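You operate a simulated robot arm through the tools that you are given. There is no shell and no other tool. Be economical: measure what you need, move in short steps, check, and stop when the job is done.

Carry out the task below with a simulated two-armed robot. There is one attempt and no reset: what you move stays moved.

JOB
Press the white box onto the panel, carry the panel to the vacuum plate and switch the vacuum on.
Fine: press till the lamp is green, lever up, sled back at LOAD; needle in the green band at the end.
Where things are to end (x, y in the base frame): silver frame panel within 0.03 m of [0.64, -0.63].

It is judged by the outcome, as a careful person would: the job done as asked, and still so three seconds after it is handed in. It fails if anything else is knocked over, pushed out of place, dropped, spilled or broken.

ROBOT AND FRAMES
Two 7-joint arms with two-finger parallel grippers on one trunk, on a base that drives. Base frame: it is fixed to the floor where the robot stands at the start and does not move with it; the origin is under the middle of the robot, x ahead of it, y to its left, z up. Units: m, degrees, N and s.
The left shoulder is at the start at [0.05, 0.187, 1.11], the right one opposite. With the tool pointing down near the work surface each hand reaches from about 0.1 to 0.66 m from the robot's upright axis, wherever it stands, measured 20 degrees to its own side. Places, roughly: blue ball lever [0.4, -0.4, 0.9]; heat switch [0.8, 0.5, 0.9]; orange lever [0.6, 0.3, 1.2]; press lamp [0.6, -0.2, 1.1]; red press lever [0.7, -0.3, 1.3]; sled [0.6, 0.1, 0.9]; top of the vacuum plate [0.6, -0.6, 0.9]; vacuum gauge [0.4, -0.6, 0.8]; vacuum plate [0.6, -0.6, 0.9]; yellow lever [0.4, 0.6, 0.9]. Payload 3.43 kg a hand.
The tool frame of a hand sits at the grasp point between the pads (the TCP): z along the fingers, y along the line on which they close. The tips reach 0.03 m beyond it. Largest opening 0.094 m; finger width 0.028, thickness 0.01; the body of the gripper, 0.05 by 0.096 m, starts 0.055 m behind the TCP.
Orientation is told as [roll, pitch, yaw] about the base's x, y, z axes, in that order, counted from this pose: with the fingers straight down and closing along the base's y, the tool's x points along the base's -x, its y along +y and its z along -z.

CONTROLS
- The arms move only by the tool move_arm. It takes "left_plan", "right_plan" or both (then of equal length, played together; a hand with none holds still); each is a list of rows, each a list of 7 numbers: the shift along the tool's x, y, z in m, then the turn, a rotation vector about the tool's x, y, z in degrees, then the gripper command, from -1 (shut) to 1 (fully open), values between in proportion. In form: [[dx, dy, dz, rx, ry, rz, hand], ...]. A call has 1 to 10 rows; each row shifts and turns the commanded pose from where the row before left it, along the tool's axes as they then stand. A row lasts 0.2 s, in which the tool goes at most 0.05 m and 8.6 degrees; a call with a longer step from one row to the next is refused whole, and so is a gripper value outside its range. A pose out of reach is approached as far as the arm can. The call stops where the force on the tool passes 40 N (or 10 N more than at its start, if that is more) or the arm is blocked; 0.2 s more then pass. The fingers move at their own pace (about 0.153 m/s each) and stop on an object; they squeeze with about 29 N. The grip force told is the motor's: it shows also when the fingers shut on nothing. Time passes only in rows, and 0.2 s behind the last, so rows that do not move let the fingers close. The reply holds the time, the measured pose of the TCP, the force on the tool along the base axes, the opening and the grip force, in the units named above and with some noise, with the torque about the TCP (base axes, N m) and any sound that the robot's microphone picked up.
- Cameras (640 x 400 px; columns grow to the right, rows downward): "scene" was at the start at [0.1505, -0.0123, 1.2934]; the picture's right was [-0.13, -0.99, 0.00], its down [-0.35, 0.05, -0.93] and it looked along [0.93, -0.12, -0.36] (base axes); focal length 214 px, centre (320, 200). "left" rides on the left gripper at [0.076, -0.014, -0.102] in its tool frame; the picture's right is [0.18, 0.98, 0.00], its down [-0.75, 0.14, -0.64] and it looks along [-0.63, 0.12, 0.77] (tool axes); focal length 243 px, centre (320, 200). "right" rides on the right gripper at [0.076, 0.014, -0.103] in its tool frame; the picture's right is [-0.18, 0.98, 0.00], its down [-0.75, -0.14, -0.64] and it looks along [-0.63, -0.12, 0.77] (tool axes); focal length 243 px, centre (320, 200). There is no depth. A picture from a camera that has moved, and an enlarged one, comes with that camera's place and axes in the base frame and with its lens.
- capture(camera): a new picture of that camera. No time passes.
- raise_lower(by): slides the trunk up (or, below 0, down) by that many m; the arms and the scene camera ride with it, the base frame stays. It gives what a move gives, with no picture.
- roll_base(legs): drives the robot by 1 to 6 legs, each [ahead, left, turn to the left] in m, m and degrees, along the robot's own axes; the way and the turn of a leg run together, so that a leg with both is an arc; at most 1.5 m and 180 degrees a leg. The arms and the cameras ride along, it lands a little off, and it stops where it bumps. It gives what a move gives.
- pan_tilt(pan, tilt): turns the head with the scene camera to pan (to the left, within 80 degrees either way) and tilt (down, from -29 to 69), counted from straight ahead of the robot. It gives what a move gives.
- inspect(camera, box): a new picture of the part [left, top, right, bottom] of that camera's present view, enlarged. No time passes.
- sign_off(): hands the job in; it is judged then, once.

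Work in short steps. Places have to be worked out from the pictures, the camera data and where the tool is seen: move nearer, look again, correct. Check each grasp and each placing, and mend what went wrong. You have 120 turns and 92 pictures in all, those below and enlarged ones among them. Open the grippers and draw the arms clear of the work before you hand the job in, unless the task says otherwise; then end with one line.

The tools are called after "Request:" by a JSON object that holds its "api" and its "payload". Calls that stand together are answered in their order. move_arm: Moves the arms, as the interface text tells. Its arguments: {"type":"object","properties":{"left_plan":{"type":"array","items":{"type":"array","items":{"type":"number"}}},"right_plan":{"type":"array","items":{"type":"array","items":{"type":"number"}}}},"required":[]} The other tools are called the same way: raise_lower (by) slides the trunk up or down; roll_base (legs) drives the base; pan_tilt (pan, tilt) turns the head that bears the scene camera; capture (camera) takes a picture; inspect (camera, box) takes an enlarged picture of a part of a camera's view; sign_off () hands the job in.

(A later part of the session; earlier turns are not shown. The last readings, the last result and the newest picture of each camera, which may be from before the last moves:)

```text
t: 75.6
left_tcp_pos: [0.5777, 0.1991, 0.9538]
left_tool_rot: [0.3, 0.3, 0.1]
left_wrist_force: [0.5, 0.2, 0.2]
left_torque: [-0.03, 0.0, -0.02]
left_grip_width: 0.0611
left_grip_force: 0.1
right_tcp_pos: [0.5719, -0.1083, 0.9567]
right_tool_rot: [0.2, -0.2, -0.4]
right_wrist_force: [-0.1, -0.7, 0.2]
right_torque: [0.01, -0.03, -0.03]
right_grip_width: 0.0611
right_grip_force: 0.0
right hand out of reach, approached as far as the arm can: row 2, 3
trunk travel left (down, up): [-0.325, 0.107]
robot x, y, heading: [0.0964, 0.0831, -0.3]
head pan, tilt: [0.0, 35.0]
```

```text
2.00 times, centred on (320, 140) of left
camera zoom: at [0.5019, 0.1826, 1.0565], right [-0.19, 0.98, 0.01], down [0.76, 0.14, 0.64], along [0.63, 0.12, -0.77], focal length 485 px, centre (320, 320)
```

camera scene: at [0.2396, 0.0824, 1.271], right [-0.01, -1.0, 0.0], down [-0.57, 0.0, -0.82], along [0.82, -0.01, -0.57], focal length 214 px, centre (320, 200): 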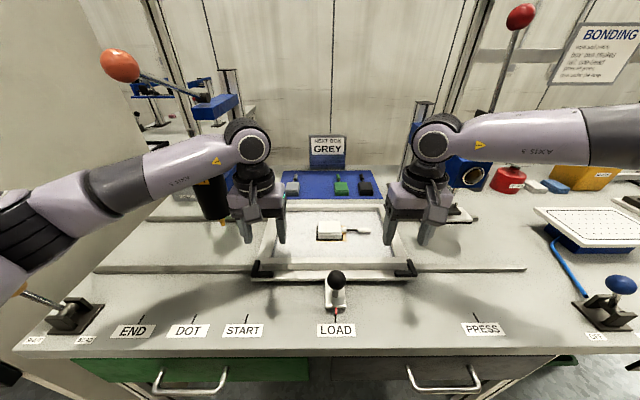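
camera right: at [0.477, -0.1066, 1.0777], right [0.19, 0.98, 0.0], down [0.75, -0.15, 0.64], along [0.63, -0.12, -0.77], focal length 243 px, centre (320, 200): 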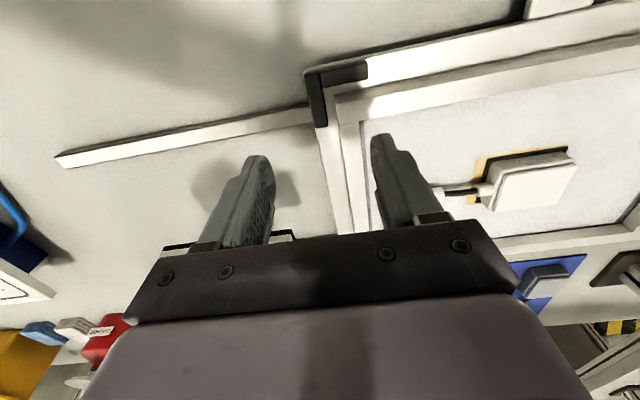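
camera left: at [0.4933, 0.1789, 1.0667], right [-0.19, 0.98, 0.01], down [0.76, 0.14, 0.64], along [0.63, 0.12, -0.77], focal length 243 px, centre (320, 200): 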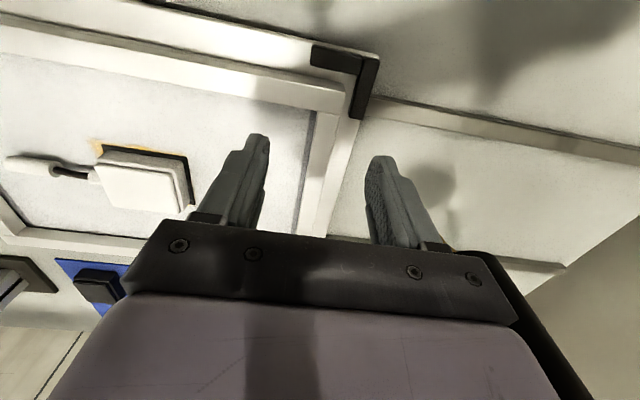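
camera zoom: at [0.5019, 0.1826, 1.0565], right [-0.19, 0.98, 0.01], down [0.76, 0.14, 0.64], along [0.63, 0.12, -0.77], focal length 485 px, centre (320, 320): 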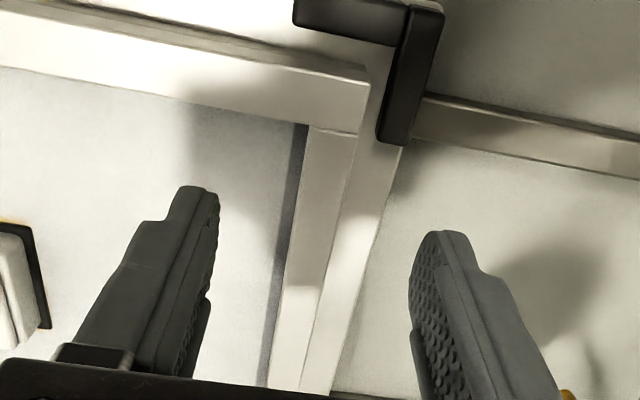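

Bars and brackets are clear in view, and the right hand still needs about 1 cm forward and inward. I shift the base 0.02 m more to the left with the left hand compensated, then place the right hand.

Request:
{"api": "move_arm", "payload": {"left_plan": [[0, -0.02, 0, 0, 0, 0, 0.3]]}}

Request:
{"api": "roll_base", "payload": {"legs": [[0, 0.02, 0]]}}

Request:
{"api": "move_arm", "payload": {"right_plan": [[-0.012, -0.01, 0, 0, 0, 0, 0.3], [0, 0, 0, 0, 0, 0, 0.3]]}}

```text
t: 76.0
left_tcp_pos: [0.5786, 0.1789, 0.9542]
left_tool_rot: [0.3, 0.2, 0.1]
left_wrist_force: [0.3, 0.6, -0.3]
left_torque: [-0.01, 0.01, 0.04]
left_grip_width: 0.0611
left_grip_force: 0.0
right_tcp_pos: [0.5715, -0.1098, 0.9561]
right_tool_rot: [0.1, 0.0, -0.4]
right_wrist_force: [0.1, 0.0, 0.5]
right_torque: [0.0, 0.0, -0.02]
right_grip_width: 0.0612
right_grip_force: 0.1
trunk travel left (down, up): [-0.325, 0.107]
robot x, y, heading: [0.0935, 0.0791, -0.5]
head pan, tilt: [0.0, 35.0]
```

```text
t: 76.8
left_tcp_pos: [0.5787, 0.1978, 0.9549]
left_tool_rot: [0.3, 0.3, 0.1]
left_wrist_force: [0.2, 1.2, 0.2]
left_torque: [-0.03, -0.01, -0.03]
left_grip_width: 0.061
left_grip_force: 0.0
right_tcp_pos: [0.5719, -0.0876, 0.9569]
right_tool_rot: [0.1, -0.1, -0.4]
right_wrist_force: [0.0, 0.2, 0.1]
right_torque: [-0.01, 0.0, 0.01]
right_grip_width: 0.0611
right_grip_force: 0.1
trunk travel left (down, up): [-0.325, 0.107]
robot x, y, heading: [0.0942, 0.0995, -0.5]
head pan, tilt: [0.0, 35.0]
```

```text
t: 77.4
left_tcp_pos: [0.5794, 0.1985, 0.9541]
left_tool_rot: [0.4, 0.2, 0.1]
left_wrist_force: [-0.2, -0.5, 0.2]
left_torque: [-0.03, 0.01, -0.02]
left_grip_width: 0.061
left_grip_force: 0.0
right_tcp_pos: [0.5832, -0.0988, 0.9573]
right_tool_rot: [0.2, -0.1, -0.5]
right_wrist_force: [-0.3, -0.3, 1.2]
right_torque: [0.01, -0.01, 0.02]
right_grip_width: 0.0609
right_grip_force: 0.0
trunk travel left (down, up): [-0.325, 0.107]
robot x, y, heading: [0.0939, 0.1009, -0.6]
head pan, tilt: [0.0, 35.0]
```

Both hands are placed at (0.579, 0.198) and (0.583, -0.099). I descend 3 cm and check depth.

Request:
{"api": "move_arm", "payload": {"left_plan": [[0, 0, 0.015, 0, 0, 0, 0.3], [0, 0, 0.015, 0, 0, 0, 0.3], [0, 0, 0, 0, 0, 0, 0.3]], "right_plan": [[0, 0, 0.018, 0, 0, 0, 0.3], [0, 0, 0.015, 0, 0, 0, 0.3], [0, 0, 0, 0, 0, 0, 0.3]]}}

Request:
{"api": "inspect", "payload": {"camera": "right", "box": [200, 40, 440, 240]}}

Request:
{"api": "inspect", "payload": {"camera": "scene", "box": [200, 160, 460, 300]}}

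```text
t: 78.2
left_tcp_pos: [0.5789, 0.1977, 0.924]
left_tool_rot: [0.4, 0.2, 0.1]
left_wrist_force: [-0.3, 0.0, 1.0]
left_torque: [0.0, 0.01, 0.01]
left_grip_width: 0.0613
left_grip_force: 0.1
right_tcp_pos: [0.5781, -0.1049, 0.9256]
right_tool_rot: [0.2, -0.1, -0.4]
right_wrist_force: [0.1, -0.6, 0.0]
right_torque: [0.01, -0.01, 0.02]
right_grip_width: 0.0611
right_grip_force: 0.0
right hand out of reach, approached as far as the arm can: row 1, 2
trunk travel left (down, up): [-0.325, 0.107]
robot x, y, heading: [0.091, 0.106, -0.3]
head pan, tilt: [0.0, 35.0]
```

```text
2.00 times, centred on (320, 140) of right
camera zoom: at [0.5009, -0.0896, 1.0297], right [0.19, 0.98, 0.0], down [0.75, -0.15, 0.64], along [0.63, -0.12, -0.77], focal length 485 px, centre (320, 320)
```

zoom: 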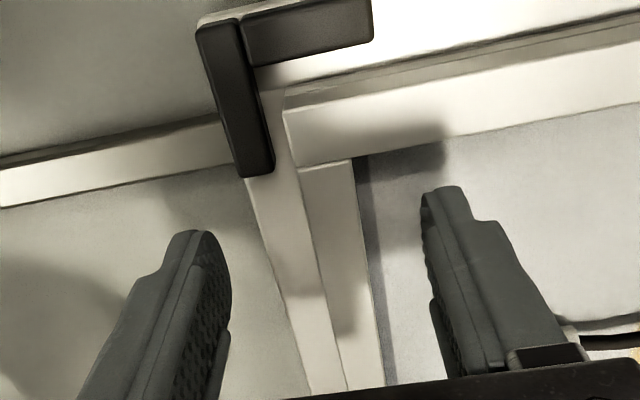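

```text
2.46 times, centred on (330, 230) of scene
camera zoom: at [0.2397, 0.1019, 1.271], right [-0.01, -1.0, 0.0], down [-0.57, 0.0, -0.82], along [0.82, -0.01, -0.57], focal length 528 px, centre (295, 126)
```

zoom: 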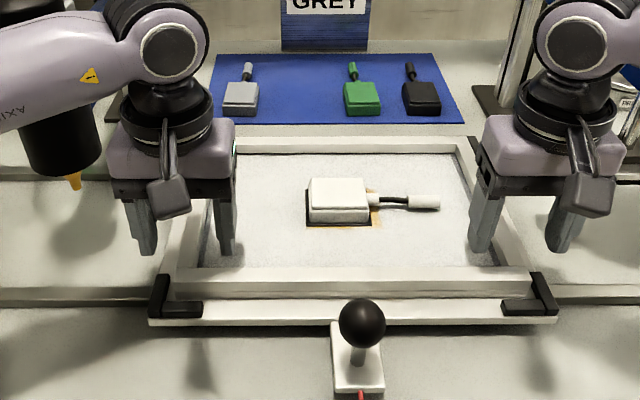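

The tips are at z≈0.895, roughly level with the frame top, and the right hand is 7 mm off. I shift the base 1 cm left to centre it, then lower the last bit while watching force.

Request:
{"api": "move_arm", "payload": {"left_plan": [[0, -0.01, 0, 0, 0, 0, 0.3]]}}

Request:
{"api": "roll_base", "payload": {"legs": [[0, 0.01, 0]]}}

Request:
{"api": "move_arm", "payload": {"left_plan": [[0, 0, 0.007, 0, 0, 0, 0.3], [0, 0, 0.006, 0, 0, 0, 0.3], [0, 0, 0, 0, 0, 0, 0.3]], "right_plan": [[0, 0, 0.007, 0, 0, 0, 0.3], [0, 0, 0.006, 0, 0, 0, 0.3], [0, 0, 0, 0, 0, 0, 0.3]]}}

Request:
{"api": "inspect", "payload": {"camera": "right", "box": [200, 40, 440, 240]}}

Request:
{"api": "inspect", "payload": {"camera": "left", "box": [200, 40, 440, 240]}}

```text
t: 78.6
left_tcp_pos: [0.5789, 0.1882, 0.9247]
left_tool_rot: [0.4, 0.2, 0.0]
left_wrist_force: [-0.4, 1.2, 0.4]
left_torque: [0.0, -0.02, 0.01]
left_grip_width: 0.0612
left_grip_force: 0.1
right_tcp_pos: [0.5777, -0.1045, 0.9247]
right_tool_rot: [0.3, -0.1, -0.4]
right_wrist_force: [0.4, -0.5, -0.2]
right_torque: [-0.01, 0.0, -0.02]
right_grip_width: 0.0609
right_grip_force: 0.1
trunk travel left (down, up): [-0.325, 0.107]
robot x, y, heading: [0.0955, 0.1019, -0.5]
head pan, tilt: [0.0, 35.0]
```

```text
t: 79.4
left_tcp_pos: [0.5795, 0.199, 0.9244]
left_tool_rot: [0.3, 0.2, 0.1]
left_wrist_force: [0.2, -0.5, 0.0]
left_torque: [-0.03, 0.02, -0.01]
left_grip_width: 0.0612
left_grip_force: 0.1
right_tcp_pos: [0.5776, -0.094, 0.9256]
right_tool_rot: [0.2, -0.1, -0.5]
right_wrist_force: [-0.8, -0.4, -0.2]
right_torque: [0.0, 0.02, -0.02]
right_grip_width: 0.0611
right_grip_force: 0.1
trunk travel left (down, up): [-0.325, 0.107]
robot x, y, heading: [0.0938, 0.1119, -0.3]
head pan, tilt: [0.0, 35.0]
```

```text
t: 80.2
left_tcp_pos: [0.5792, 0.1984, 0.9121]
left_tool_rot: [0.3, 0.0, 0.1]
left_wrist_force: [-0.8, 0.4, 7.2]
left_torque: [-0.25, -0.01, -0.11]
left_grip_width: 0.0606
left_grip_force: 0.1
right_tcp_pos: [0.5743, -0.0973, 0.9151]
right_tool_rot: [0.4, -0.2, -0.3]
right_wrist_force: [0.0, 0.6, -0.3]
right_torque: [0.01, 0.0, 0.01]
right_grip_width: 0.0612
right_grip_force: 0.0
right hand out of reach, approached as far as the arm can: row 2
trunk travel left (down, up): [-0.325, 0.107]
robot x, y, heading: [0.0929, 0.1132, -0.5]
head pan, tilt: [0.0, 35.0]
```

```text
2.00 times, centred on (320, 140) of right
camera zoom: at [0.4978, -0.0821, 1.0185], right [0.19, 0.98, 0.01], down [0.75, -0.15, 0.64], along [0.63, -0.12, -0.76], focal length 485 px, centre (320, 320)
```

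zoom: 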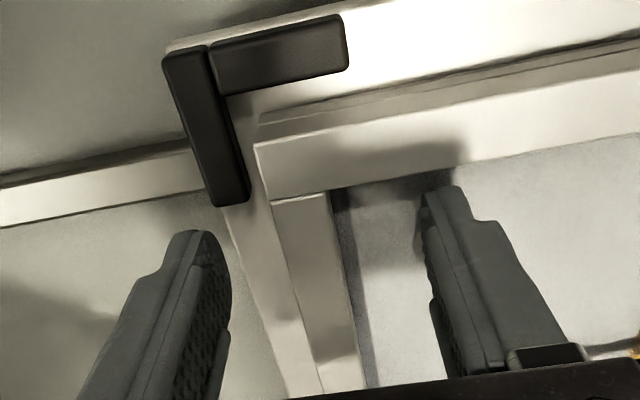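

```text
2.00 times, centred on (320, 140) of left
camera zoom: at [0.5021, 0.1827, 1.0148], right [-0.19, 0.98, 0.01], down [0.75, 0.14, 0.64], along [0.63, 0.12, -0.77], focal length 485 px, centre (320, 320)
```

zoom: 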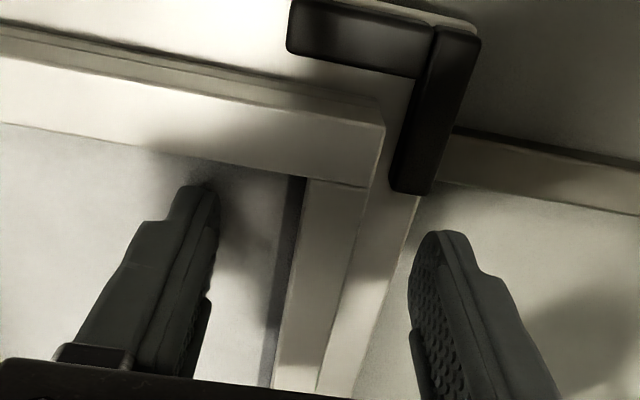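

The left tip touches the panel sheet at z≈0.882 (7 N), so the depth is right. I lift the left hand 2 mm and close both hands on the bars.

Request:
{"api": "move_arm", "payload": {"left_plan": [[0, 0, -0.002, 0, 0, 0, 0.3], [0, 0, 0, 0, 0, 0, -1], [0, 0, 0, 0, 0, 0, -1], [0, 0, 0, 0, 0, 0, -1], [0, 0, 0, 0, 0, 0, -1]], "right_plan": [[0, 0, 0.001, 0, 0, 0, 0.3], [0, 0, 0, 0, 0, 0, -1], [0, 0, 0, 0, 0, 0, -1], [0, 0, 0, 0, 0, 0, -1], [0, 0, 0, 0, 0, 0, -1]]}}

Request:
{"api": "inspect", "payload": {"camera": "right", "box": [200, 40, 440, 240]}}

Request:
{"api": "inspect", "payload": {"camera": "left", "box": [200, 40, 440, 240]}}

```text
t: 81.4
left_tcp_pos: [0.579, 0.2001, 0.9125]
left_tool_rot: [0.6, 0.3, 0.1]
left_wrist_force: [-0.7, 13.7, -0.6]
left_torque: [0.04, 0.78, -0.44]
left_grip_width: 0.0157
left_grip_force: 29.1
right_tcp_pos: [0.5733, -0.0964, 0.9144]
right_tool_rot: [0.0, -0.1, -0.4]
right_wrist_force: [-2.7, -12.0, 1.2]
right_torque: [-0.3, -0.65, 0.73]
right_grip_width: 0.0159
right_grip_force: 29.0
trunk travel left (down, up): [-0.325, 0.107]
robot x, y, heading: [0.0948, 0.1119, -0.1]
head pan, tilt: [0.0, 35.0]
```

```text
2.00 times, centred on (320, 140) of right
camera zoom: at [0.4981, -0.0829, 1.0172], right [0.19, 0.98, 0.0], down [0.75, -0.15, 0.64], along [0.63, -0.12, -0.76], focal length 485 px, centre (320, 320)
```

zoom: 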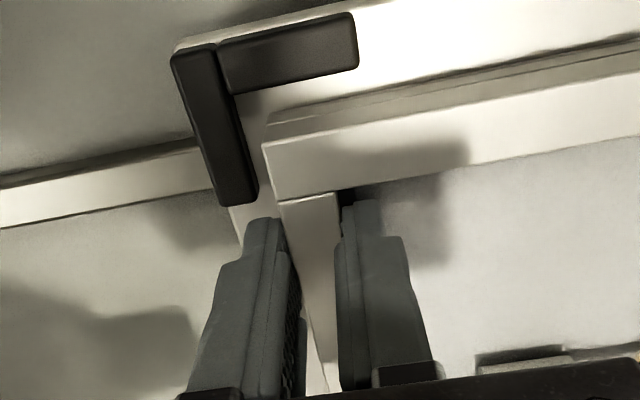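

```text
2.00 times, centred on (320, 140) of left
camera zoom: at [0.5024, 0.1837, 1.0152], right [-0.19, 0.98, 0.01], down [0.76, 0.14, 0.64], along [0.63, 0.13, -0.77], focal length 485 px, centre (320, 320)
```

zoom: 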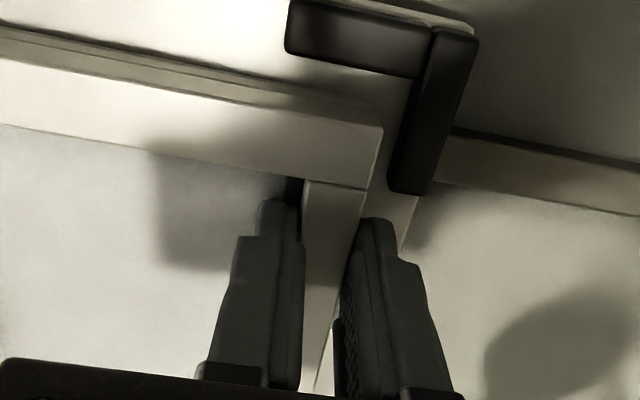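

Both pads hold the 16 mm bars. I lift 4 cm with the trunk so both arms keep their pose, and check.

Request:
{"api": "raise_lower", "payload": {"by": 0.04}}

Request:
{"api": "capture", "payload": {"camera": "scene"}}

```text
t: 82.2
left_tcp_pos: [0.5803, 0.2001, 0.9523]
left_tool_rot: [0.5, 0.3, 0.4]
left_wrist_force: [0.8, 18.8, -3.5]
left_torque: [0.23, 0.44, -0.58]
left_grip_width: 0.0157
left_grip_force: 29.4
right_tcp_pos: [0.5747, -0.0974, 0.9527]
right_tool_rot: [0.1, 0.0, -0.5]
right_wrist_force: [-0.8, -18.0, -5.1]
right_torque: [-0.42, 0.14, 0.62]
right_grip_width: 0.0156
right_grip_force: 28.7
trunk travel left (down, up): [-0.365, 0.067]
robot x, y, heading: [0.0908, 0.112, -0.6]
head pan, tilt: [0.0, 35.0]
```

```text
29 pictures are left
camera scene: at [0.2408, 0.1119, 1.3109], right [-0.01, -1.0, 0.0], down [-0.57, 0.0, -0.82], along [0.82, 0.0, -0.57], focal length 214 px, centre (320, 200)
```

scene: 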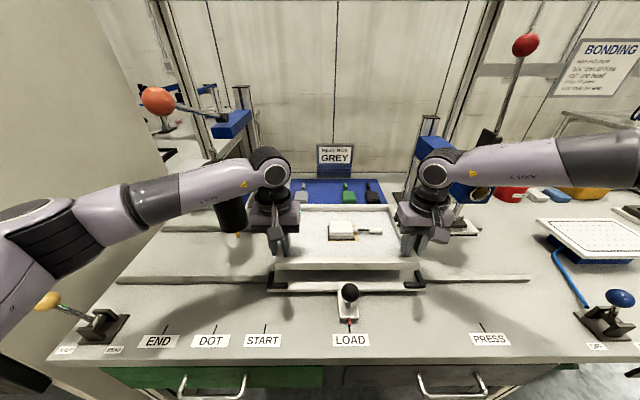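

The panel is lifted clear, carrying about 9 N. I back off 3 cm, lift another 6 cm above the knob, then back away 0.22 m to clear the press.

Request:
{"api": "roll_base", "payload": {"legs": [[-0.03, 0, 0]]}}

Request:
{"api": "raise_lower", "payload": {"by": 0.06}}

Request:
{"api": "roll_base", "payload": {"legs": [[-0.2, 0, 0]]}}

Request:
{"api": "capture", "payload": {"camera": "scene"}}

```text
t: 83.1
left_tcp_pos: [0.5483, 0.201, 0.9521]
left_tool_rot: [0.6, 0.1, 0.2]
left_wrist_force: [-0.2, 19.8, -5.2]
left_torque: [0.27, 0.26, -0.48]
left_grip_width: 0.0156
left_grip_force: 29.0
right_tcp_pos: [0.5442, -0.0979, 0.9523]
right_tool_rot: [0.1, -0.1, -0.5]
right_wrist_force: [-1.1, -20.4, -5.1]
right_torque: [-0.34, 0.3, 0.58]
right_grip_width: 0.0159
right_grip_force: 29.0
trunk travel left (down, up): [-0.365, 0.067]
robot x, y, heading: [0.0602, 0.115, -0.2]
head pan, tilt: [0.0, 35.0]
```

```text
t: 84.1
left_tcp_pos: [0.5503, 0.2002, 1.0114]
left_tool_rot: [0.6, 0.3, 0.1]
left_wrist_force: [0.3, 0.6, -4.1]
left_torque: [-0.19, 0.37, -0.59]
left_grip_width: 0.0159
left_grip_force: 29.0
right_tcp_pos: [0.5451, -0.0982, 1.0133]
right_tool_rot: [0.0, 0.0, -0.4]
right_wrist_force: [-0.8, 0.4, -4.1]
right_torque: [0.04, 0.25, 0.64]
right_grip_width: 0.0159
right_grip_force: 29.5
trunk travel left (down, up): [-0.425, 0.007]
robot x, y, heading: [0.0628, 0.1126, -0.2]
head pan, tilt: [0.0, 35.0]
```

```text
t: 85.7
left_tcp_pos: [0.3472, 0.2002, 1.0127]
left_tool_rot: [0.6, 0.3, 0.1]
left_wrist_force: [0.1, 0.0, -2.9]
left_torque: [-0.23, 0.25, -0.51]
left_grip_width: 0.0158
left_grip_force: 29.6
right_tcp_pos: [0.3432, -0.0982, 1.0132]
right_tool_rot: [0.1, 0.0, -0.6]
right_wrist_force: [-0.8, 0.2, -4.8]
right_torque: [0.1, 0.33, 0.61]
right_grip_width: 0.0158
right_grip_force: 28.2
trunk travel left (down, up): [-0.425, 0.007]
robot x, y, heading: [-0.1378, 0.1108, -0.3]
head pan, tilt: [0.0, 35.0]
```

```text
28 pictures are left
camera scene: at [0.0089, 0.1132, 1.371], right [-0.01, -1.0, 0.0], down [-0.57, 0.0, -0.82], along [0.82, -0.01, -0.57], focal length 214 px, centre (320, 200)
```

scene: 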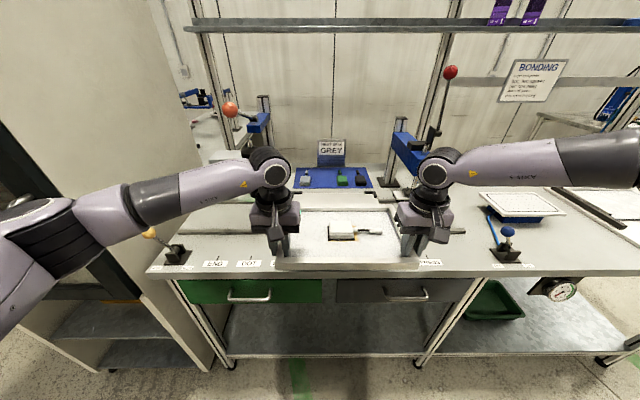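

The grip is steady with 4–5 N on each hand. I back off another 0.15 m so the panel passes clear of the blue ball lever (≈(0.456, -0.42, 0.95)), then drive 0.63 m right.

Request:
{"api": "roll_base", "payload": {"legs": [[-0.15, 0, 0], [0, -0.63, 0]]}}

Request:
{"api": "move_arm", "payload": {"left_plan": [[0, -0.01, 0, 0, 0, 0, -1], [0, -0.01, 0, 0, 0, 0, -1], [0, -0.01, 0, 0, 0, 0, -1], [0, -0.01, 0, 0, 0, 0, -1], [0, -0.01, 0, 0, 0, 0, -1]], "right_plan": [[0, -0.01, 0, 0, 0, 0, -1], [0, -0.01, 0, 0, 0, 0, -1], [0, -0.01, 0, 0, 0, 0, -1], [0, -0.01, 0, 0, 0, 0, -1], [0, -0.01, 0, 0, 0, 0, -1]]}}

Request:
{"api": "capture", "payload": {"camera": "scene"}}

```text
t: 92.7
left_tcp_pos: [0.1907, -0.4345, 1.0129]
left_tool_rot: [0.6, 0.3, -0.3]
left_wrist_force: [-0.1, -0.4, -3.4]
left_torque: [-0.19, 0.26, -0.55]
left_grip_width: 0.0158
left_grip_force: 29.1
right_tcp_pos: [0.1849, -0.7325, 1.0121]
right_tool_rot: [0.1, 0.0, -0.8]
right_wrist_force: [0.7, 0.9, -4.5]
right_torque: [0.08, 0.29, 0.59]
right_grip_width: 0.016
right_grip_force: 29.3
trunk travel left (down, up): [-0.425, 0.007]
robot x, y, heading: [-0.2954, -0.5221, -0.7]
head pan, tilt: [0.0, 35.0]
```

```text
t: 93.9
left_tcp_pos: [0.1913, -0.4863, 1.0119]
left_tool_rot: [0.6, 0.3, -0.3]
left_wrist_force: [-1.4, -2.5, -2.8]
left_torque: [-0.3, 0.11, -0.72]
left_grip_width: 0.0162
left_grip_force: 29.1
right_tcp_pos: [0.1835, -0.7834, 1.0126]
right_tool_rot: [0.1, 0.0, -0.9]
right_wrist_force: [2.1, 1.6, -4.9]
right_torque: [-0.1, 0.49, 0.3]
right_grip_width: 0.0158
right_grip_force: 28.6
trunk travel left (down, up): [-0.425, 0.007]
robot x, y, heading: [-0.2967, -0.5209, -0.6]
head pan, tilt: [0.0, 35.0]
```

```text
27 pictures are left
camera scene: at [-0.1481, -0.5208, 1.3709], right [-0.01, -1.0, 0.0], down [-0.57, 0.01, -0.82], along [0.82, -0.01, -0.57], focal length 214 px, centre (320, 200)
```

scene: 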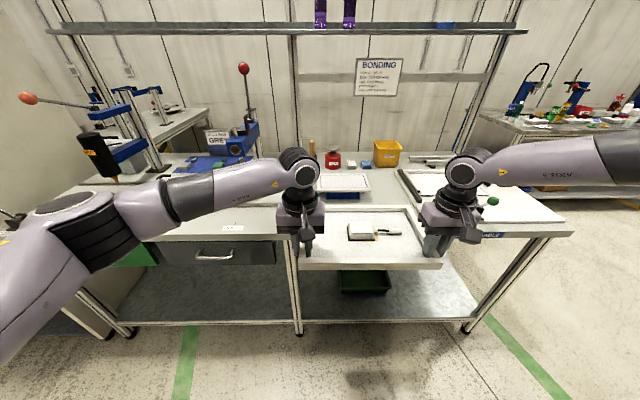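

The panel is centred at y≈-0.635. I extend both arms 5 cm, straighten the heading slightly, drive ahead 0.24 m and look.

Request:
{"api": "move_arm", "payload": {"left_plan": [[-0.01, 0, 0, 0, 0, 0, -1], [-0.01, 0, 0, 0, 0, 0, -1], [-0.01, 0, 0, 0, 0, 0, -1], [-0.01, 0, 0, 0, 0, 0, -1], [-0.01, 0, 0, 0, 0, 0, -1]], "right_plan": [[-0.01, 0, 0, 0, 0, 0, -1], [-0.01, 0, 0, 0, 0, 0, -1], [-0.01, 0, 0, 0, 0, 0, -1], [-0.01, 0, 0, 0, 0, 0, -1], [-0.01, 0, 0, 0, 0, 0, -1]]}}

Request:
{"api": "roll_base", "payload": {"legs": [[0.24, 0, 0.5]]}}

Request:
{"api": "pan_tilt", "payload": {"pan": -8, "tilt": 45}}

Request:
{"api": "capture", "payload": {"camera": "scene"}}

```text
t: 95.1
left_tcp_pos: [0.2405, -0.4878, 1.011]
left_tool_rot: [0.3, 0.4, -0.6]
left_wrist_force: [-7.3, -9.9, -1.1]
left_torque: [-0.65, 0.51, -0.97]
left_grip_width: 0.0162
left_grip_force: 29.1
right_tcp_pos: [0.2275, -0.7855, 1.0162]
right_tool_rot: [0.4, -0.2, -0.9]
right_wrist_force: [7.2, 10.0, -6.9]
right_torque: [-0.03, 0.09, -1.0]
right_grip_width: 0.0163
right_grip_force: 29.1
right hand out of reach, approached as far as the arm can: row 5
trunk travel left (down, up): [-0.425, 0.007]
robot x, y, heading: [-0.2923, -0.5183, -0.9]
head pan, tilt: [0.0, 35.0]
```

```text
t: 96.9
left_tcp_pos: [0.4818, -0.4857, 1.0107]
left_tool_rot: [0.3, 0.6, 0.0]
left_wrist_force: [-6.4, -22.2, -2.0]
left_torque: [-0.72, 0.46, -0.82]
left_grip_width: 0.0161
left_grip_force: 29.4
right_tcp_pos: [0.4709, -0.7838, 1.0159]
right_tool_rot: [0.4, -0.1, -0.4]
right_wrist_force: [6.9, 22.7, -6.4]
right_torque: [0.25, 0.09, -0.8]
right_grip_width: 0.0158
right_grip_force: 29.3
trunk travel left (down, up): [-0.425, 0.007]
robot x, y, heading: [-0.0529, -0.5195, -0.6]
head pan, tilt: [0.0, 35.0]
```

```text
t: 97.6
left_tcp_pos: [0.4805, -0.4857, 1.0109]
left_tool_rot: [0.3, 0.5, -0.2]
left_wrist_force: [-6.6, -0.3, -2.2]
left_torque: [-0.26, 0.23, -0.96]
left_grip_width: 0.0163
left_grip_force: 28.9
right_tcp_pos: [0.4701, -0.7845, 1.0164]
right_tool_rot: [0.3, -0.1, -0.5]
right_wrist_force: [7.2, -0.2, -6.6]
right_torque: [-0.22, 0.32, -0.87]
right_grip_width: 0.0158
right_grip_force: 28.8
trunk travel left (down, up): [-0.425, 0.007]
robot x, y, heading: [-0.0564, -0.5205, -0.5]
head pan, tilt: [-8.0, 45.0]
```

```text
26 pictures are left
camera scene: at [0.0854, -0.5326, 1.3561], right [-0.14, -0.99, 0.0], down [-0.7, 0.1, -0.71], along [0.7, -0.1, -0.71], focal length 214 px, centre (320, 200)
```

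scene: 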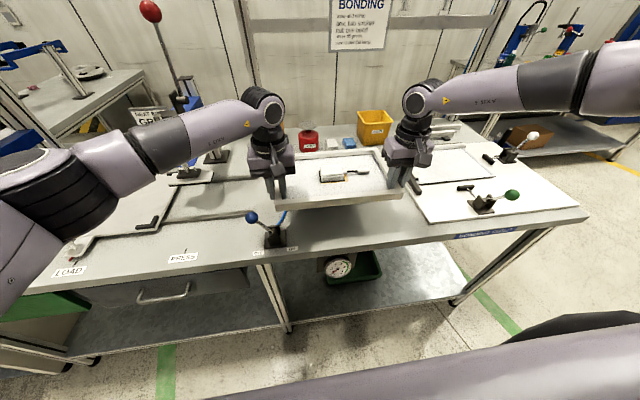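

Panel centre is now about (0.54, -0.635), gripped firmly, with everything clear beneath. I drive ahead 0.10 m and look at the alignment over the plate.

Request:
{"api": "roll_base", "payload": {"legs": [[0.1, 0.004, 0.8]]}}

Request:
{"api": "capture", "payload": {"camera": "scene"}}

Request:
{"api": "capture", "payload": {"camera": "right"}}

```text
t: 98.7
left_tcp_pos: [0.5804, -0.4755, 1.0112]
left_tool_rot: [0.4, 0.6, 0.7]
left_wrist_force: [-5.0, -0.8, -2.4]
left_torque: [-0.22, 0.85, -0.83]
left_grip_width: 0.0159
left_grip_force: 29.2
right_tcp_pos: [0.5742, -0.7726, 1.0162]
right_tool_rot: [0.2, 0.0, 0.3]
right_wrist_force: [5.7, 0.8, -6.8]
right_torque: [-0.21, -0.28, -0.87]
right_grip_width: 0.0163
right_grip_force: 29.0
trunk travel left (down, up): [-0.425, 0.007]
robot x, y, heading: [0.0469, -0.5171, 0.5]
head pan, tilt: [-8.0, 45.0]
```

```text
25 pictures are left
camera scene: at [0.186, -0.5266, 1.3559], right [-0.13, -0.99, 0.0], down [-0.7, 0.09, -0.71], along [0.7, -0.09, -0.71], focal length 214 px, centre (320, 200)
```

scene: 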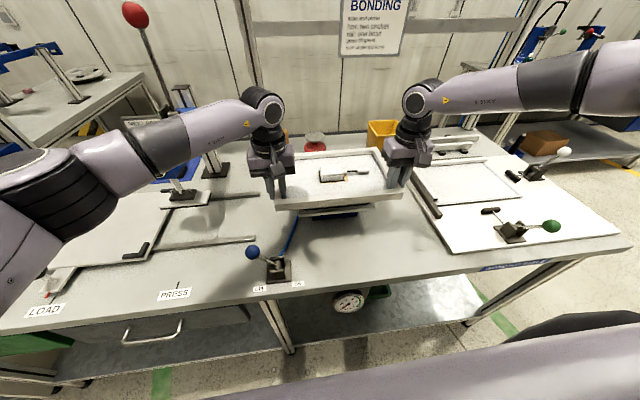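

```text
24 pictures are left
camera right: at [0.4976, -0.7592, 1.1188], right [0.18, 0.98, 0.01], down [0.75, -0.14, 0.64], along [0.63, -0.11, -0.77], focal length 243 px, centre (320, 200)
```

right: 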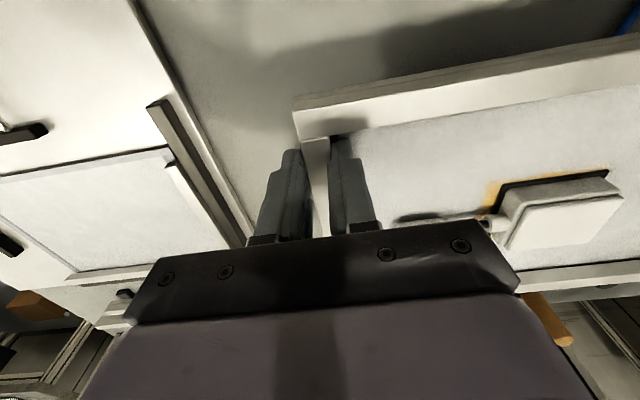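

Grip midpoint is (0.577, -0.624), so the panel centre is about (0.64, -0.625). I lower with the trunk in steps and watch for contact.

Request:
{"api": "raise_lower", "payload": {"by": -0.045}}

Request:
{"api": "inspect", "payload": {"camera": "scene", "box": [220, 110, 460, 290]}}

```text
t: 99.6
left_tcp_pos: [0.5798, -0.4754, 0.966]
left_tool_rot: [0.3, 0.7, 0.6]
left_wrist_force: [-6.0, 0.5, -2.7]
left_torque: [-0.32, 0.29, -0.92]
left_grip_width: 0.0163
left_grip_force: 28.8
right_tcp_pos: [0.5739, -0.7727, 0.9716]
right_tool_rot: [0.3, -0.1, 0.3]
right_wrist_force: [5.6, -0.1, -5.2]
right_torque: [-0.3, 0.25, -0.8]
right_grip_width: 0.016
right_grip_force: 29.0
trunk travel left (down, up): [-0.38, 0.052]
robot x, y, heading: [0.0446, -0.5151, 0.6]
head pan, tilt: [-8.0, 45.0]
```

```text
2.22 times, centred on (340, 200) of scene
camera zoom: at [0.1848, -0.5266, 1.3111], right [-0.13, -0.99, 0.0], down [-0.7, 0.09, -0.71], along [0.7, -0.09, -0.71], focal length 477 px, centre (276, 200)
```

zoom: 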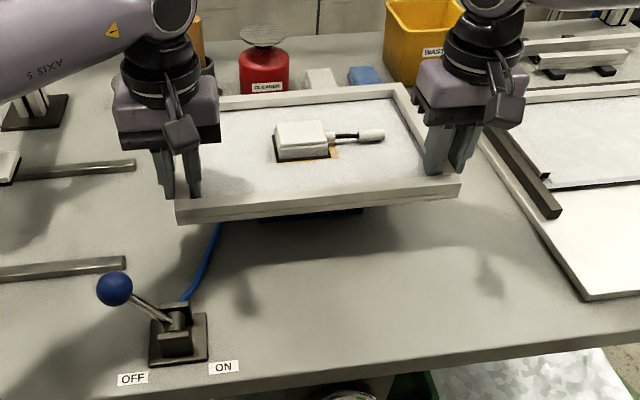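

The valve lever leans toward OFF on the left, with ON to the right. The panel hovers just above the plate, so I continue down in 1 cm steps.

Request:
{"api": "raise_lower", "payload": {"by": -0.01}}

Request:
{"api": "raise_lower", "payload": {"by": -0.008}}

```text
t: 100.2
left_tcp_pos: [0.5794, -0.4757, 0.956]
left_tool_rot: [0.3, 0.6, 0.8]
left_wrist_force: [-5.9, 0.9, -3.3]
left_torque: [-0.27, 0.64, -0.83]
left_grip_width: 0.0159
left_grip_force: 28.5
right_tcp_pos: [0.573, -0.7728, 0.9605]
right_tool_rot: [0.3, -0.1, 0.3]
right_wrist_force: [5.6, -0.2, -6.0]
right_torque: [-0.27, -0.07, -0.83]
right_grip_width: 0.016
right_grip_force: 29.1
trunk travel left (down, up): [-0.37, 0.062]
robot x, y, heading: [0.0474, -0.5148, 0.5]
head pan, tilt: [-8.0, 45.0]
```

```text
t: 100.8
left_tcp_pos: [0.5788, -0.4743, 0.9485]
left_tool_rot: [0.3, 0.5, 0.8]
left_wrist_force: [-5.0, -0.1, -2.5]
left_torque: [-0.24, 0.73, -0.85]
left_grip_width: 0.0163
left_grip_force: 28.8
right_tcp_pos: [0.5732, -0.7734, 0.9532]
right_tool_rot: [0.3, -0.1, 0.2]
right_wrist_force: [6.0, 0.5, -6.0]
right_torque: [-0.23, -0.15, -0.86]
right_grip_width: 0.016
right_grip_force: 29.4
trunk travel left (down, up): [-0.362, 0.07]
robot x, y, heading: [0.0461, -0.5168, 0.4]
head pan, tilt: [-8.0, 45.0]
```

Request:
{"api": "raise_lower", "payload": {"by": -0.006}}

Request:
{"api": "raise_lower", "payload": {"by": -0.005}}

Request:
{"api": "inspect", "payload": {"camera": "scene", "box": [220, 110, 460, 290]}}

```text
t: 101.3
left_tcp_pos: [0.5792, -0.476, 0.9466]
left_tool_rot: [0.2, 0.2, 0.7]
left_wrist_force: [-7.0, 3.7, 12.3]
left_torque: [-0.11, -0.58, -0.79]
left_grip_width: 0.0162
left_grip_force: 29.8
right_tcp_pos: [0.5727, -0.7725, 0.9479]
right_tool_rot: [0.3, -0.3, 0.3]
right_wrist_force: [7.1, -1.1, -3.1]
right_torque: [-0.27, -0.95, -0.76]
right_grip_width: 0.0158
right_grip_force: 29.0
trunk travel left (down, up): [-0.356, 0.076]
robot x, y, heading: [0.0471, -0.5169, 0.6]
head pan, tilt: [-8.0, 45.0]
```

```text
t: 101.8
left_tcp_pos: [0.5793, -0.4738, 0.9449]
left_tool_rot: [0.1, -0.3, 0.7]
left_wrist_force: [0.9, 4.5, 38.8]
left_torque: [-0.16, 0.1, -0.91]
left_grip_width: 0.0163
left_grip_force: 28.8
right_tcp_pos: [0.5718, -0.7725, 0.948]
right_tool_rot: [0.3, -0.6, 0.2]
right_wrist_force: [11.4, -5.5, 18.3]
right_torque: [-0.2, 0.23, -0.72]
right_grip_width: 0.0158
right_grip_force: 28.8
trunk travel left (down, up): [-0.351, 0.081]
robot x, y, heading: [0.0431, -0.516, 0.3]
head pan, tilt: [-8.0, 45.0]
```

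```text
2.22 times, centred on (340, 200) of scene
camera zoom: at [0.1807, -0.5262, 1.2835], right [-0.13, -0.99, 0.0], down [-0.7, 0.09, -0.71], along [0.7, -0.09, -0.7], focal length 477 px, centre (276, 200)
```

zoom: 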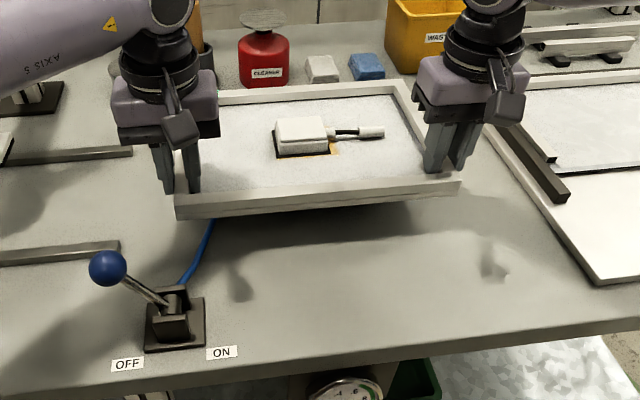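

Both hands feel support, so the panel is on the plate. I relieve the excess force by 3 mm, open slightly, and lift straight up.

Request:
{"api": "raise_lower", "payload": {"by": 0.003}}

Request:
{"api": "move_arm", "payload": {"left_plan": [[0, 0, 0, 0, 0, 0, -0.2], [0, 0, 0, 0, 0, 0, -0.2], [0, 0, 0, 0, 0, 0, -0.2], [0, 0, -0.01, 0, 0, 0, -0.2], [0, 0, -0.02, 0, 0, 0, -0.2], [0, 0, -0.03, 0, 0, 0, -0.2], [0, 0, -0.03, 0, 0, 0, -0.2]], "right_plan": [[0, 0, 0, 0, 0, 0, -0.2], [0, 0, 0, 0, 0, 0, -0.2], [0, 0, 0, 0, 0, 0, -0.2], [0, 0, -0.01, 0, 0, 0, -0.2], [0, 0, -0.02, 0, 0, 0, -0.2], [0, 0, -0.03, 0, 0, 0, -0.2], [0, 0, -0.03, 0, 0, 0, -0.2]]}}

Request:
{"api": "capture", "payload": {"camera": "scene"}}

```text
t: 102.4
left_tcp_pos: [0.579, -0.4743, 0.9453]
left_tool_rot: [0.0, 0.0, 0.7]
left_wrist_force: [4.4, 3.1, 30.9]
left_torque: [-0.36, 0.2, -0.63]
left_grip_width: 0.0164
left_grip_force: 28.9
right_tcp_pos: [0.5723, -0.7722, 0.9474]
right_tool_rot: [0.3, -0.5, 0.3]
right_wrist_force: [12.4, -4.3, 15.0]
right_torque: [-0.14, -0.08, -0.77]
right_grip_width: 0.0158
right_grip_force: 29.0
trunk travel left (down, up): [-0.354, 0.078]
robot x, y, heading: [0.0464, -0.5163, 0.9]
head pan, tilt: [-8.0, 45.0]
```

```text
t: 104.0
left_tcp_pos: [0.5785, -0.4758, 1.0311]
left_tool_rot: [0.4, 0.5, 0.6]
left_wrist_force: [-0.4, 0.4, -0.5]
left_torque: [-0.04, 0.0, -0.01]
left_grip_width: 0.0376
left_grip_force: 0.1
right_tcp_pos: [0.5727, -0.7714, 1.0357]
right_tool_rot: [0.3, -0.2, 0.3]
right_wrist_force: [0.0, 0.3, -0.7]
right_torque: [0.01, 0.0, 0.0]
right_grip_width: 0.0375
right_grip_force: 0.0
trunk travel left (down, up): [-0.354, 0.078]
robot x, y, heading: [0.0457, -0.5104, 0.5]
head pan, tilt: [-8.0, 45.0]
```

```text
21 pictures are left
camera scene: at [0.1837, -0.5265, 1.2852], right [-0.13, -0.99, 0.0], down [-0.7, 0.09, -0.71], along [0.7, -0.09, -0.71], focal length 214 px, centre (320, 200)
```

scene: 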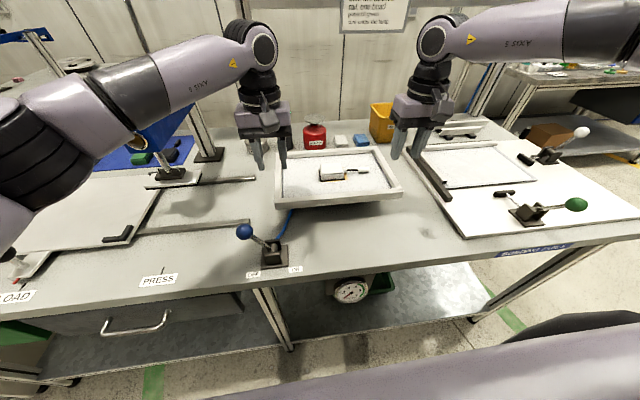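

The panel sits on the plate, centre about (0.635, -0.622). The blue lever ball is at about (0.45, -0.415, 0.948), leaning to OFF. I bring the left hand, fingers shut, to its left side and draw the right hand back.

Request:
{"api": "move_arm", "payload": {"left_plan": [[0, 0, -0.03, 0, 0, 0, -1], [0.03, 0.02, 0, 0, 0, 0, -1], [0.03, 0.025, 0, 0, 0, 0, -1], [0.03, 0.025, 0, 0, 0, 0, -1], [0.03, 0.025, 0, 0, 0, 0, -1], [0.008, 0.02, 0, 0, 0, 0, -1], [0, 0, 0, 0, 0, 0, -1]], "right_plan": [[0, 0, -0.04, 0, 0, 0, 0], [0, 0, -0.04, 0, 0, 0, 0], [0.04, -0.01, 0, 0, 0, 0, 0], [0.04, -0.01, 0, 0, 0, 0, 0], [0.04, -0.01, 0, 0, 0, 0, 0], [0.04, 0, 0, 0, 0, 0, 0], [0, 0, 0, 0, 0, 0, 0]]}}

Request:
{"api": "capture", "payload": {"camera": "left"}}

Request:
{"api": "inspect", "payload": {"camera": "scene", "box": [200, 130, 440, 320]}}

```text
t: 105.6
left_tcp_pos: [0.4504, -0.3615, 1.0626]
left_tool_rot: [0.2, 0.5, 0.7]
left_wrist_force: [0.0, -0.4, -0.1]
left_torque: [0.0, -0.01, 0.02]
left_grip_width: 0.0
left_grip_force: 29.3
right_tcp_pos: [0.4118, -0.8059, 1.1145]
right_tool_rot: [0.4, -0.1, 0.2]
right_wrist_force: [1.0, 0.5, 0.0]
right_torque: [0.0, -0.02, 0.01]
right_grip_width: 0.047
right_grip_force: 0.0
trunk travel left (down, up): [-0.354, 0.078]
robot x, y, heading: [0.0446, -0.5211, 0.4]
head pan, tilt: [-8.0, 45.0]
```

```text
20 pictures are left
camera left: at [0.3743, -0.3784, 1.1656], right [-0.2, 0.98, 0.01], down [0.76, 0.15, 0.64], along [0.62, 0.13, -0.77], focal length 243 px, centre (320, 200)
```

left: 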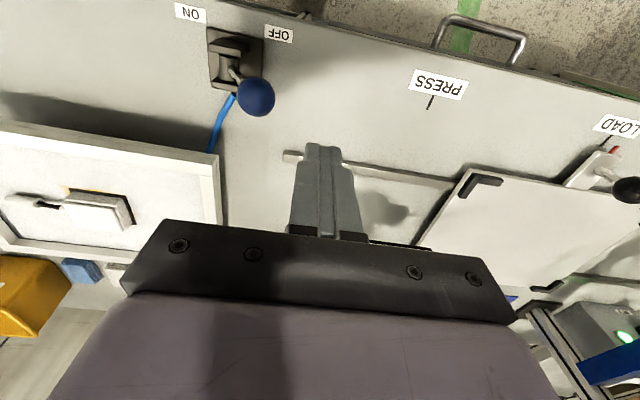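

```text
2.11 times, centred on (320, 225) of scene
camera zoom: at [0.1844, -0.5266, 1.2851], right [-0.13, -0.99, 0.0], down [-0.7, 0.09, -0.71], along [0.7, -0.09, -0.71], focal length 452 px, centre (320, 147)
```

zoom: 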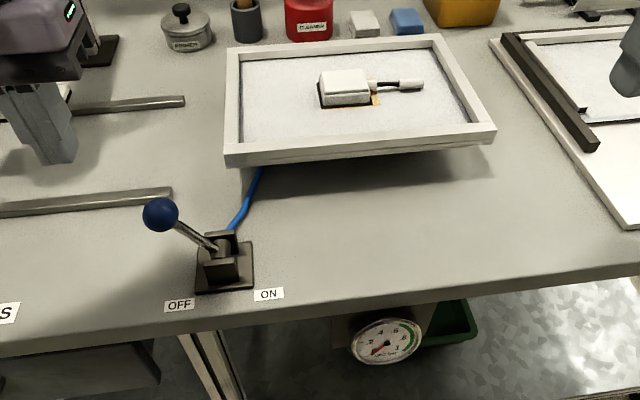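

Ball confirmed at (0.4475, -0.418, 0.948). I lower the closed fingers on its left side and push right gradually.

Request:
{"api": "move_arm", "payload": {"left_plan": [[0.002, 0, 0.04, 0, 0, 0, -1], [0, 0, 0.04, 0, 0, 0, -1], [0, 0, 0.033, 0, 0, 0, -1], [0, -0.015, 0, 0, 0, 0, -1], [0, -0.015, 0, 0, 0, 0, -1], [0, -0.015, 0, 0, 0, 0, -1], [0, -0.015, 0, 0, 0, 0, -1], [0, -0.015, 0, 0, 0, 0, -1]]}}

Request:
{"api": "inspect", "payload": {"camera": "scene", "box": [200, 130, 440, 320]}}

```text
t: 107.4
left_tcp_pos: [0.4479, -0.4361, 0.9488]
left_tool_rot: [0.3, 0.5, 0.5]
left_wrist_force: [-0.8, 0.3, 1.0]
left_torque: [-0.01, -0.06, -0.02]
left_grip_width: 0.0002
left_grip_force: 29.1
right_tcp_pos: [0.4122, -0.805, 1.1146]
right_tool_rot: [0.2, 0.0, 0.2]
right_wrist_force: [0.0, 0.2, 0.3]
right_torque: [-0.01, -0.01, -0.01]
right_grip_width: 0.0469
right_grip_force: 0.0
trunk travel left (down, up): [-0.354, 0.078]
robot x, y, heading: [0.0481, -0.5166, 0.5]
head pan, tilt: [-8.0, 45.0]
```

```text
2.11 times, centred on (320, 225) of scene
camera zoom: at [0.1842, -0.5269, 1.2851], right [-0.13, -0.99, 0.0], down [-0.7, 0.09, -0.71], along [0.7, -0.09, -0.71], focal length 452 px, centre (320, 147)
```

zoom: 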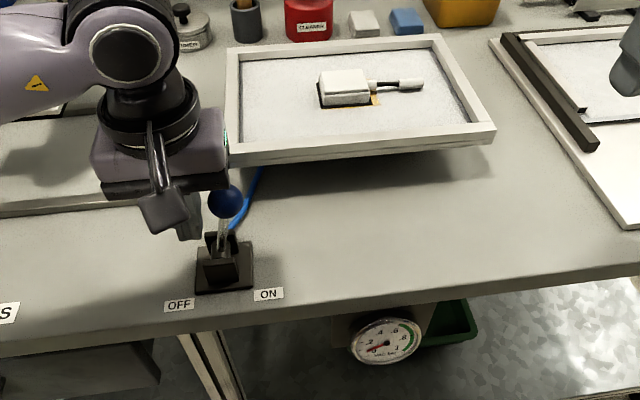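

The lever is upright now. I keep pushing toward ON.

Request:
{"api": "move_arm", "payload": {"left_plan": [[0, -0.015, 0, 0, 0, 0, -1], [0, -0.015, 0, 0, 0, 0, -1], [0, -0.012, 0, 0, 0, 0, -1], [0, -0.01, 0, 0, 0, 0, -1]]}}

Request:
{"api": "inspect", "payload": {"camera": "scene", "box": [200, 130, 440, 320]}}

```text
t: 108.2
left_tcp_pos: [0.4499, -0.4679, 0.9488]
left_tool_rot: [2.2, 0.6, 1.3]
left_wrist_force: [-7.0, 17.0, 10.2]
left_torque: [0.46, 0.24, -0.1]
left_grip_width: 0.0
left_grip_force: 28.9
right_tcp_pos: [0.4111, -0.804, 1.1148]
right_tool_rot: [0.3, -0.2, 0.5]
right_wrist_force: [-1.1, 0.5, -0.2]
right_torque: [0.01, 0.03, 0.01]
right_grip_width: 0.0469
right_grip_force: 0.1
trunk travel left (down, up): [-0.354, 0.078]
robot x, y, heading: [0.0448, -0.515, 0.5]
head pan, tilt: [-8.0, 45.0]
stopped in row 4 (left hand): the force on the tool passed its limit at 46 N (the readings are from after the stop); the commanded pose is now the measured one
```

```text
2.11 times, centred on (320, 225) of scene
camera zoom: at [0.1827, -0.5255, 1.2855], right [-0.13, -0.99, 0.0], down [-0.7, 0.09, -0.71], along [0.7, -0.09, -0.71], focal length 452 px, centre (320, 147)
```

zoom: 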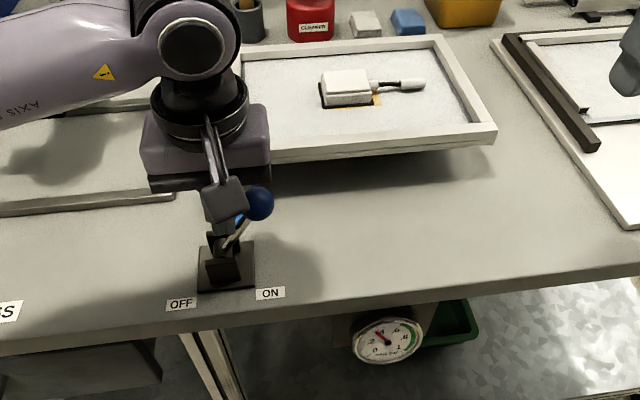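

The lever is against its ON stop and the needle is moving. I withdraw the left hand left and up, then read the gauge.

Request:
{"api": "move_arm", "payload": {"left_plan": [[0, 0.02, 0, 0, 0, 0, -1], [0, 0.03, -0.01, 0, 0, 0, -1], [0, 0.01, -0.04, 0, 0, 0, -1], [0, 0, -0.045, 0, 0, 0, -1], [0.03, 0.03, -0.02, 0, 0, 0, 0], [0.03, 0.04, 0, 0, 0, 0, 1], [0.03, 0.03, 0, 0, 0, 0, 1], [0, 0, 0, 0, 0, 0, 1]]}}

Request:
{"api": "inspect", "payload": {"camera": "scene", "box": [200, 130, 440, 320]}}

Request:
{"api": "inspect", "payload": {"camera": "scene", "box": [325, 265, 375, 310]}}

```text
t: 110.0
left_tcp_pos: [0.3593, -0.3135, 1.069]
left_tool_rot: [1.6, 0.6, 1.2]
left_wrist_force: [-1.2, -0.3, -0.1]
left_torque: [-0.02, -0.04, -0.05]
left_grip_width: 0.0941
left_grip_force: 0.0
right_tcp_pos: [0.4121, -0.8039, 1.1143]
right_tool_rot: [0.4, 0.0, 0.4]
right_wrist_force: [-0.1, -0.2, 0.1]
right_torque: [0.01, -0.02, -0.03]
right_grip_width: 0.047
right_grip_force: 0.1
trunk travel left (down, up): [-0.354, 0.078]
robot x, y, heading: [0.0464, -0.5127, 0.8]
head pan, tilt: [-8.0, 45.0]
```

```text
2.11 times, centred on (320, 225) of scene
camera zoom: at [0.1842, -0.5259, 1.2852], right [-0.13, -0.99, 0.0], down [-0.7, 0.09, -0.71], along [0.7, -0.09, -0.71], focal length 452 px, centre (320, 147)
```

zoom: 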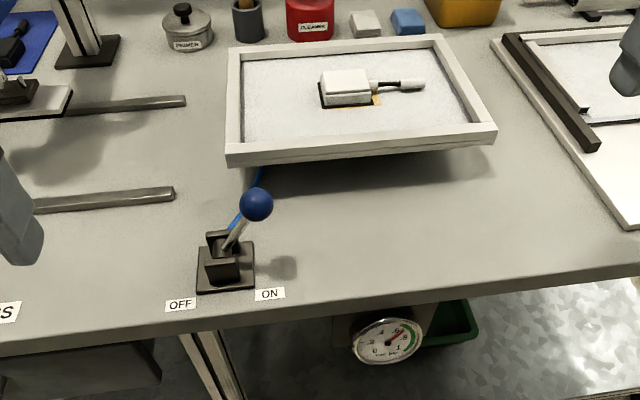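

```text
8.89 times, centred on (350, 288) of scene
camera zoom: at [0.1842, -0.5259, 1.2852], right [-0.13, -0.99, 0.0], down [-0.7, 0.09, -0.71], along [0.7, -0.09, -0.71], focal length 1906 px, centre (53, -578)
```

zoom: 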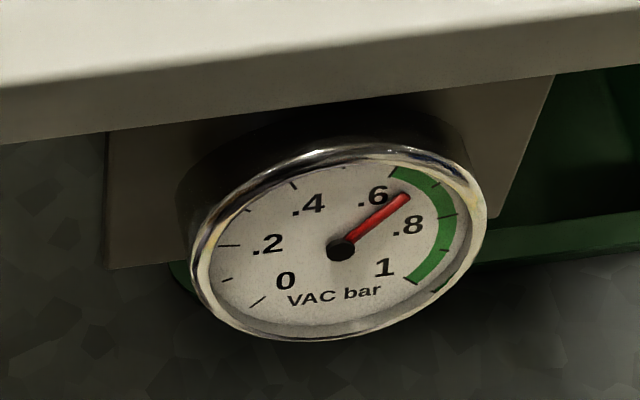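

The needle is in the green at about 0.68 and rising, and the corners put the panel centre at (0.639, -0.622). I back the robot off a little, open the right hand, and check the rest of the bench.

Request:
{"api": "move_arm", "payload": {"right_plan": [[0.02, 0, -0.02, 0, 0, 0, 1], [0.02, 0, 0, 0, 0, 0, 1], [0, 0, 0, 0, 0, 0, 1]]}}

Request:
{"api": "roll_base", "payload": {"legs": [[-0.15, 0, 0]]}}

Request:
{"api": "inspect", "payload": {"camera": "scene", "box": [290, 190, 410, 290]}}

Request:
{"api": "pan_tilt", "payload": {"pan": 35, "tilt": 25}}

Request:
{"api": "capture", "payload": {"camera": "scene"}}

```text
t: 110.8
left_tcp_pos: [0.3591, -0.3154, 1.0684]
left_tool_rot: [1.6, 0.6, 1.3]
left_wrist_force: [0.5, 0.9, 0.1]
left_torque: [-0.02, 0.03, -0.01]
left_grip_width: 0.0942
left_grip_force: 0.1
right_tcp_pos: [0.3731, -0.8054, 1.1336]
right_tool_rot: [0.4, -0.1, 0.4]
right_wrist_force: [-0.2, 0.3, 0.0]
right_torque: [0.04, 0.01, 0.0]
right_grip_width: 0.094
right_grip_force: 0.0
trunk travel left (down, up): [-0.354, 0.078]
robot x, y, heading: [0.0424, -0.5174, 0.7]
head pan, tilt: [-8.0, 45.0]
```

```text
t: 112.2
left_tcp_pos: [0.2086, -0.3164, 1.069]
left_tool_rot: [1.5, 0.5, 1.2]
left_wrist_force: [-0.4, -0.2, 0.1]
left_torque: [0.03, -0.01, -0.01]
left_grip_width: 0.0941
left_grip_force: 0.0
right_tcp_pos: [0.2219, -0.8064, 1.1344]
right_tool_rot: [0.3, -0.2, 0.5]
right_wrist_force: [0.1, 0.4, 1.1]
right_torque: [0.0, -0.04, 0.02]
right_grip_width: 0.0939
right_grip_force: 0.2
trunk travel left (down, up): [-0.354, 0.078]
robot x, y, heading: [-0.1034, -0.5189, 0.7]
head pan, tilt: [-8.0, 45.0]
```

```text
4.00 times, centred on (350, 240) of scene
camera zoom: at [0.0334, -0.5272, 1.2853], right [-0.13, -0.99, 0.0], down [-0.7, 0.09, -0.71], along [0.7, -0.09, -0.71], focal length 858 px, centre (200, 40)
```

zoom: 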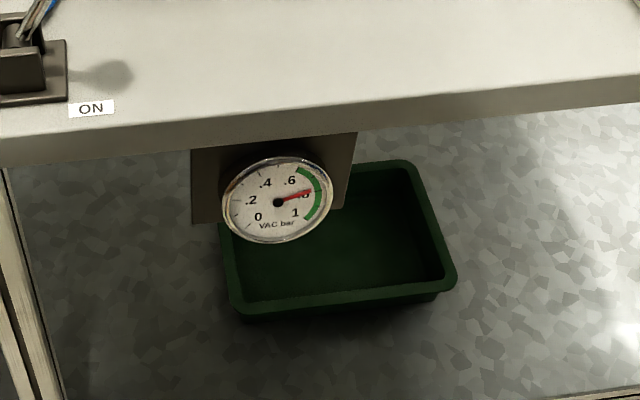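

```text
t: 113.3
left_tcp_pos: [0.2103, -0.3158, 1.0695]
left_tool_rot: [1.6, 0.7, 1.2]
left_wrist_force: [0.6, 0.3, -0.4]
left_torque: [0.01, -0.03, 0.03]
left_grip_width: 0.094
left_grip_force: 0.0
right_tcp_pos: [0.2228, -0.8057, 1.1349]
right_tool_rot: [0.3, -0.1, 0.4]
right_wrist_force: [-0.1, 1.2, 0.4]
right_torque: [-0.05, -0.01, 0.01]
right_grip_width: 0.0938
right_grip_force: 0.1
trunk travel left (down, up): [-0.354, 0.078]
robot x, y, heading: [-0.1017, -0.5176, 0.8]
head pan, tilt: [35.0, 25.0]
```

```text
13 pictures are left
camera scene: at [0.0285, -0.4632, 1.3157], right [0.58, -0.81, 0.0], down [-0.34, -0.25, -0.91], along [0.74, 0.53, -0.42], focal length 214 px, centre (320, 200)
```

scene: 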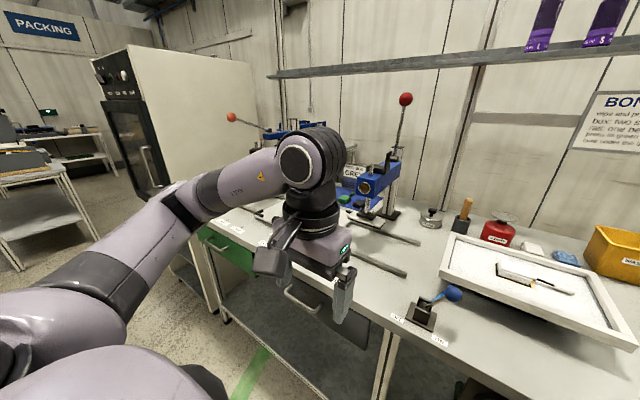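

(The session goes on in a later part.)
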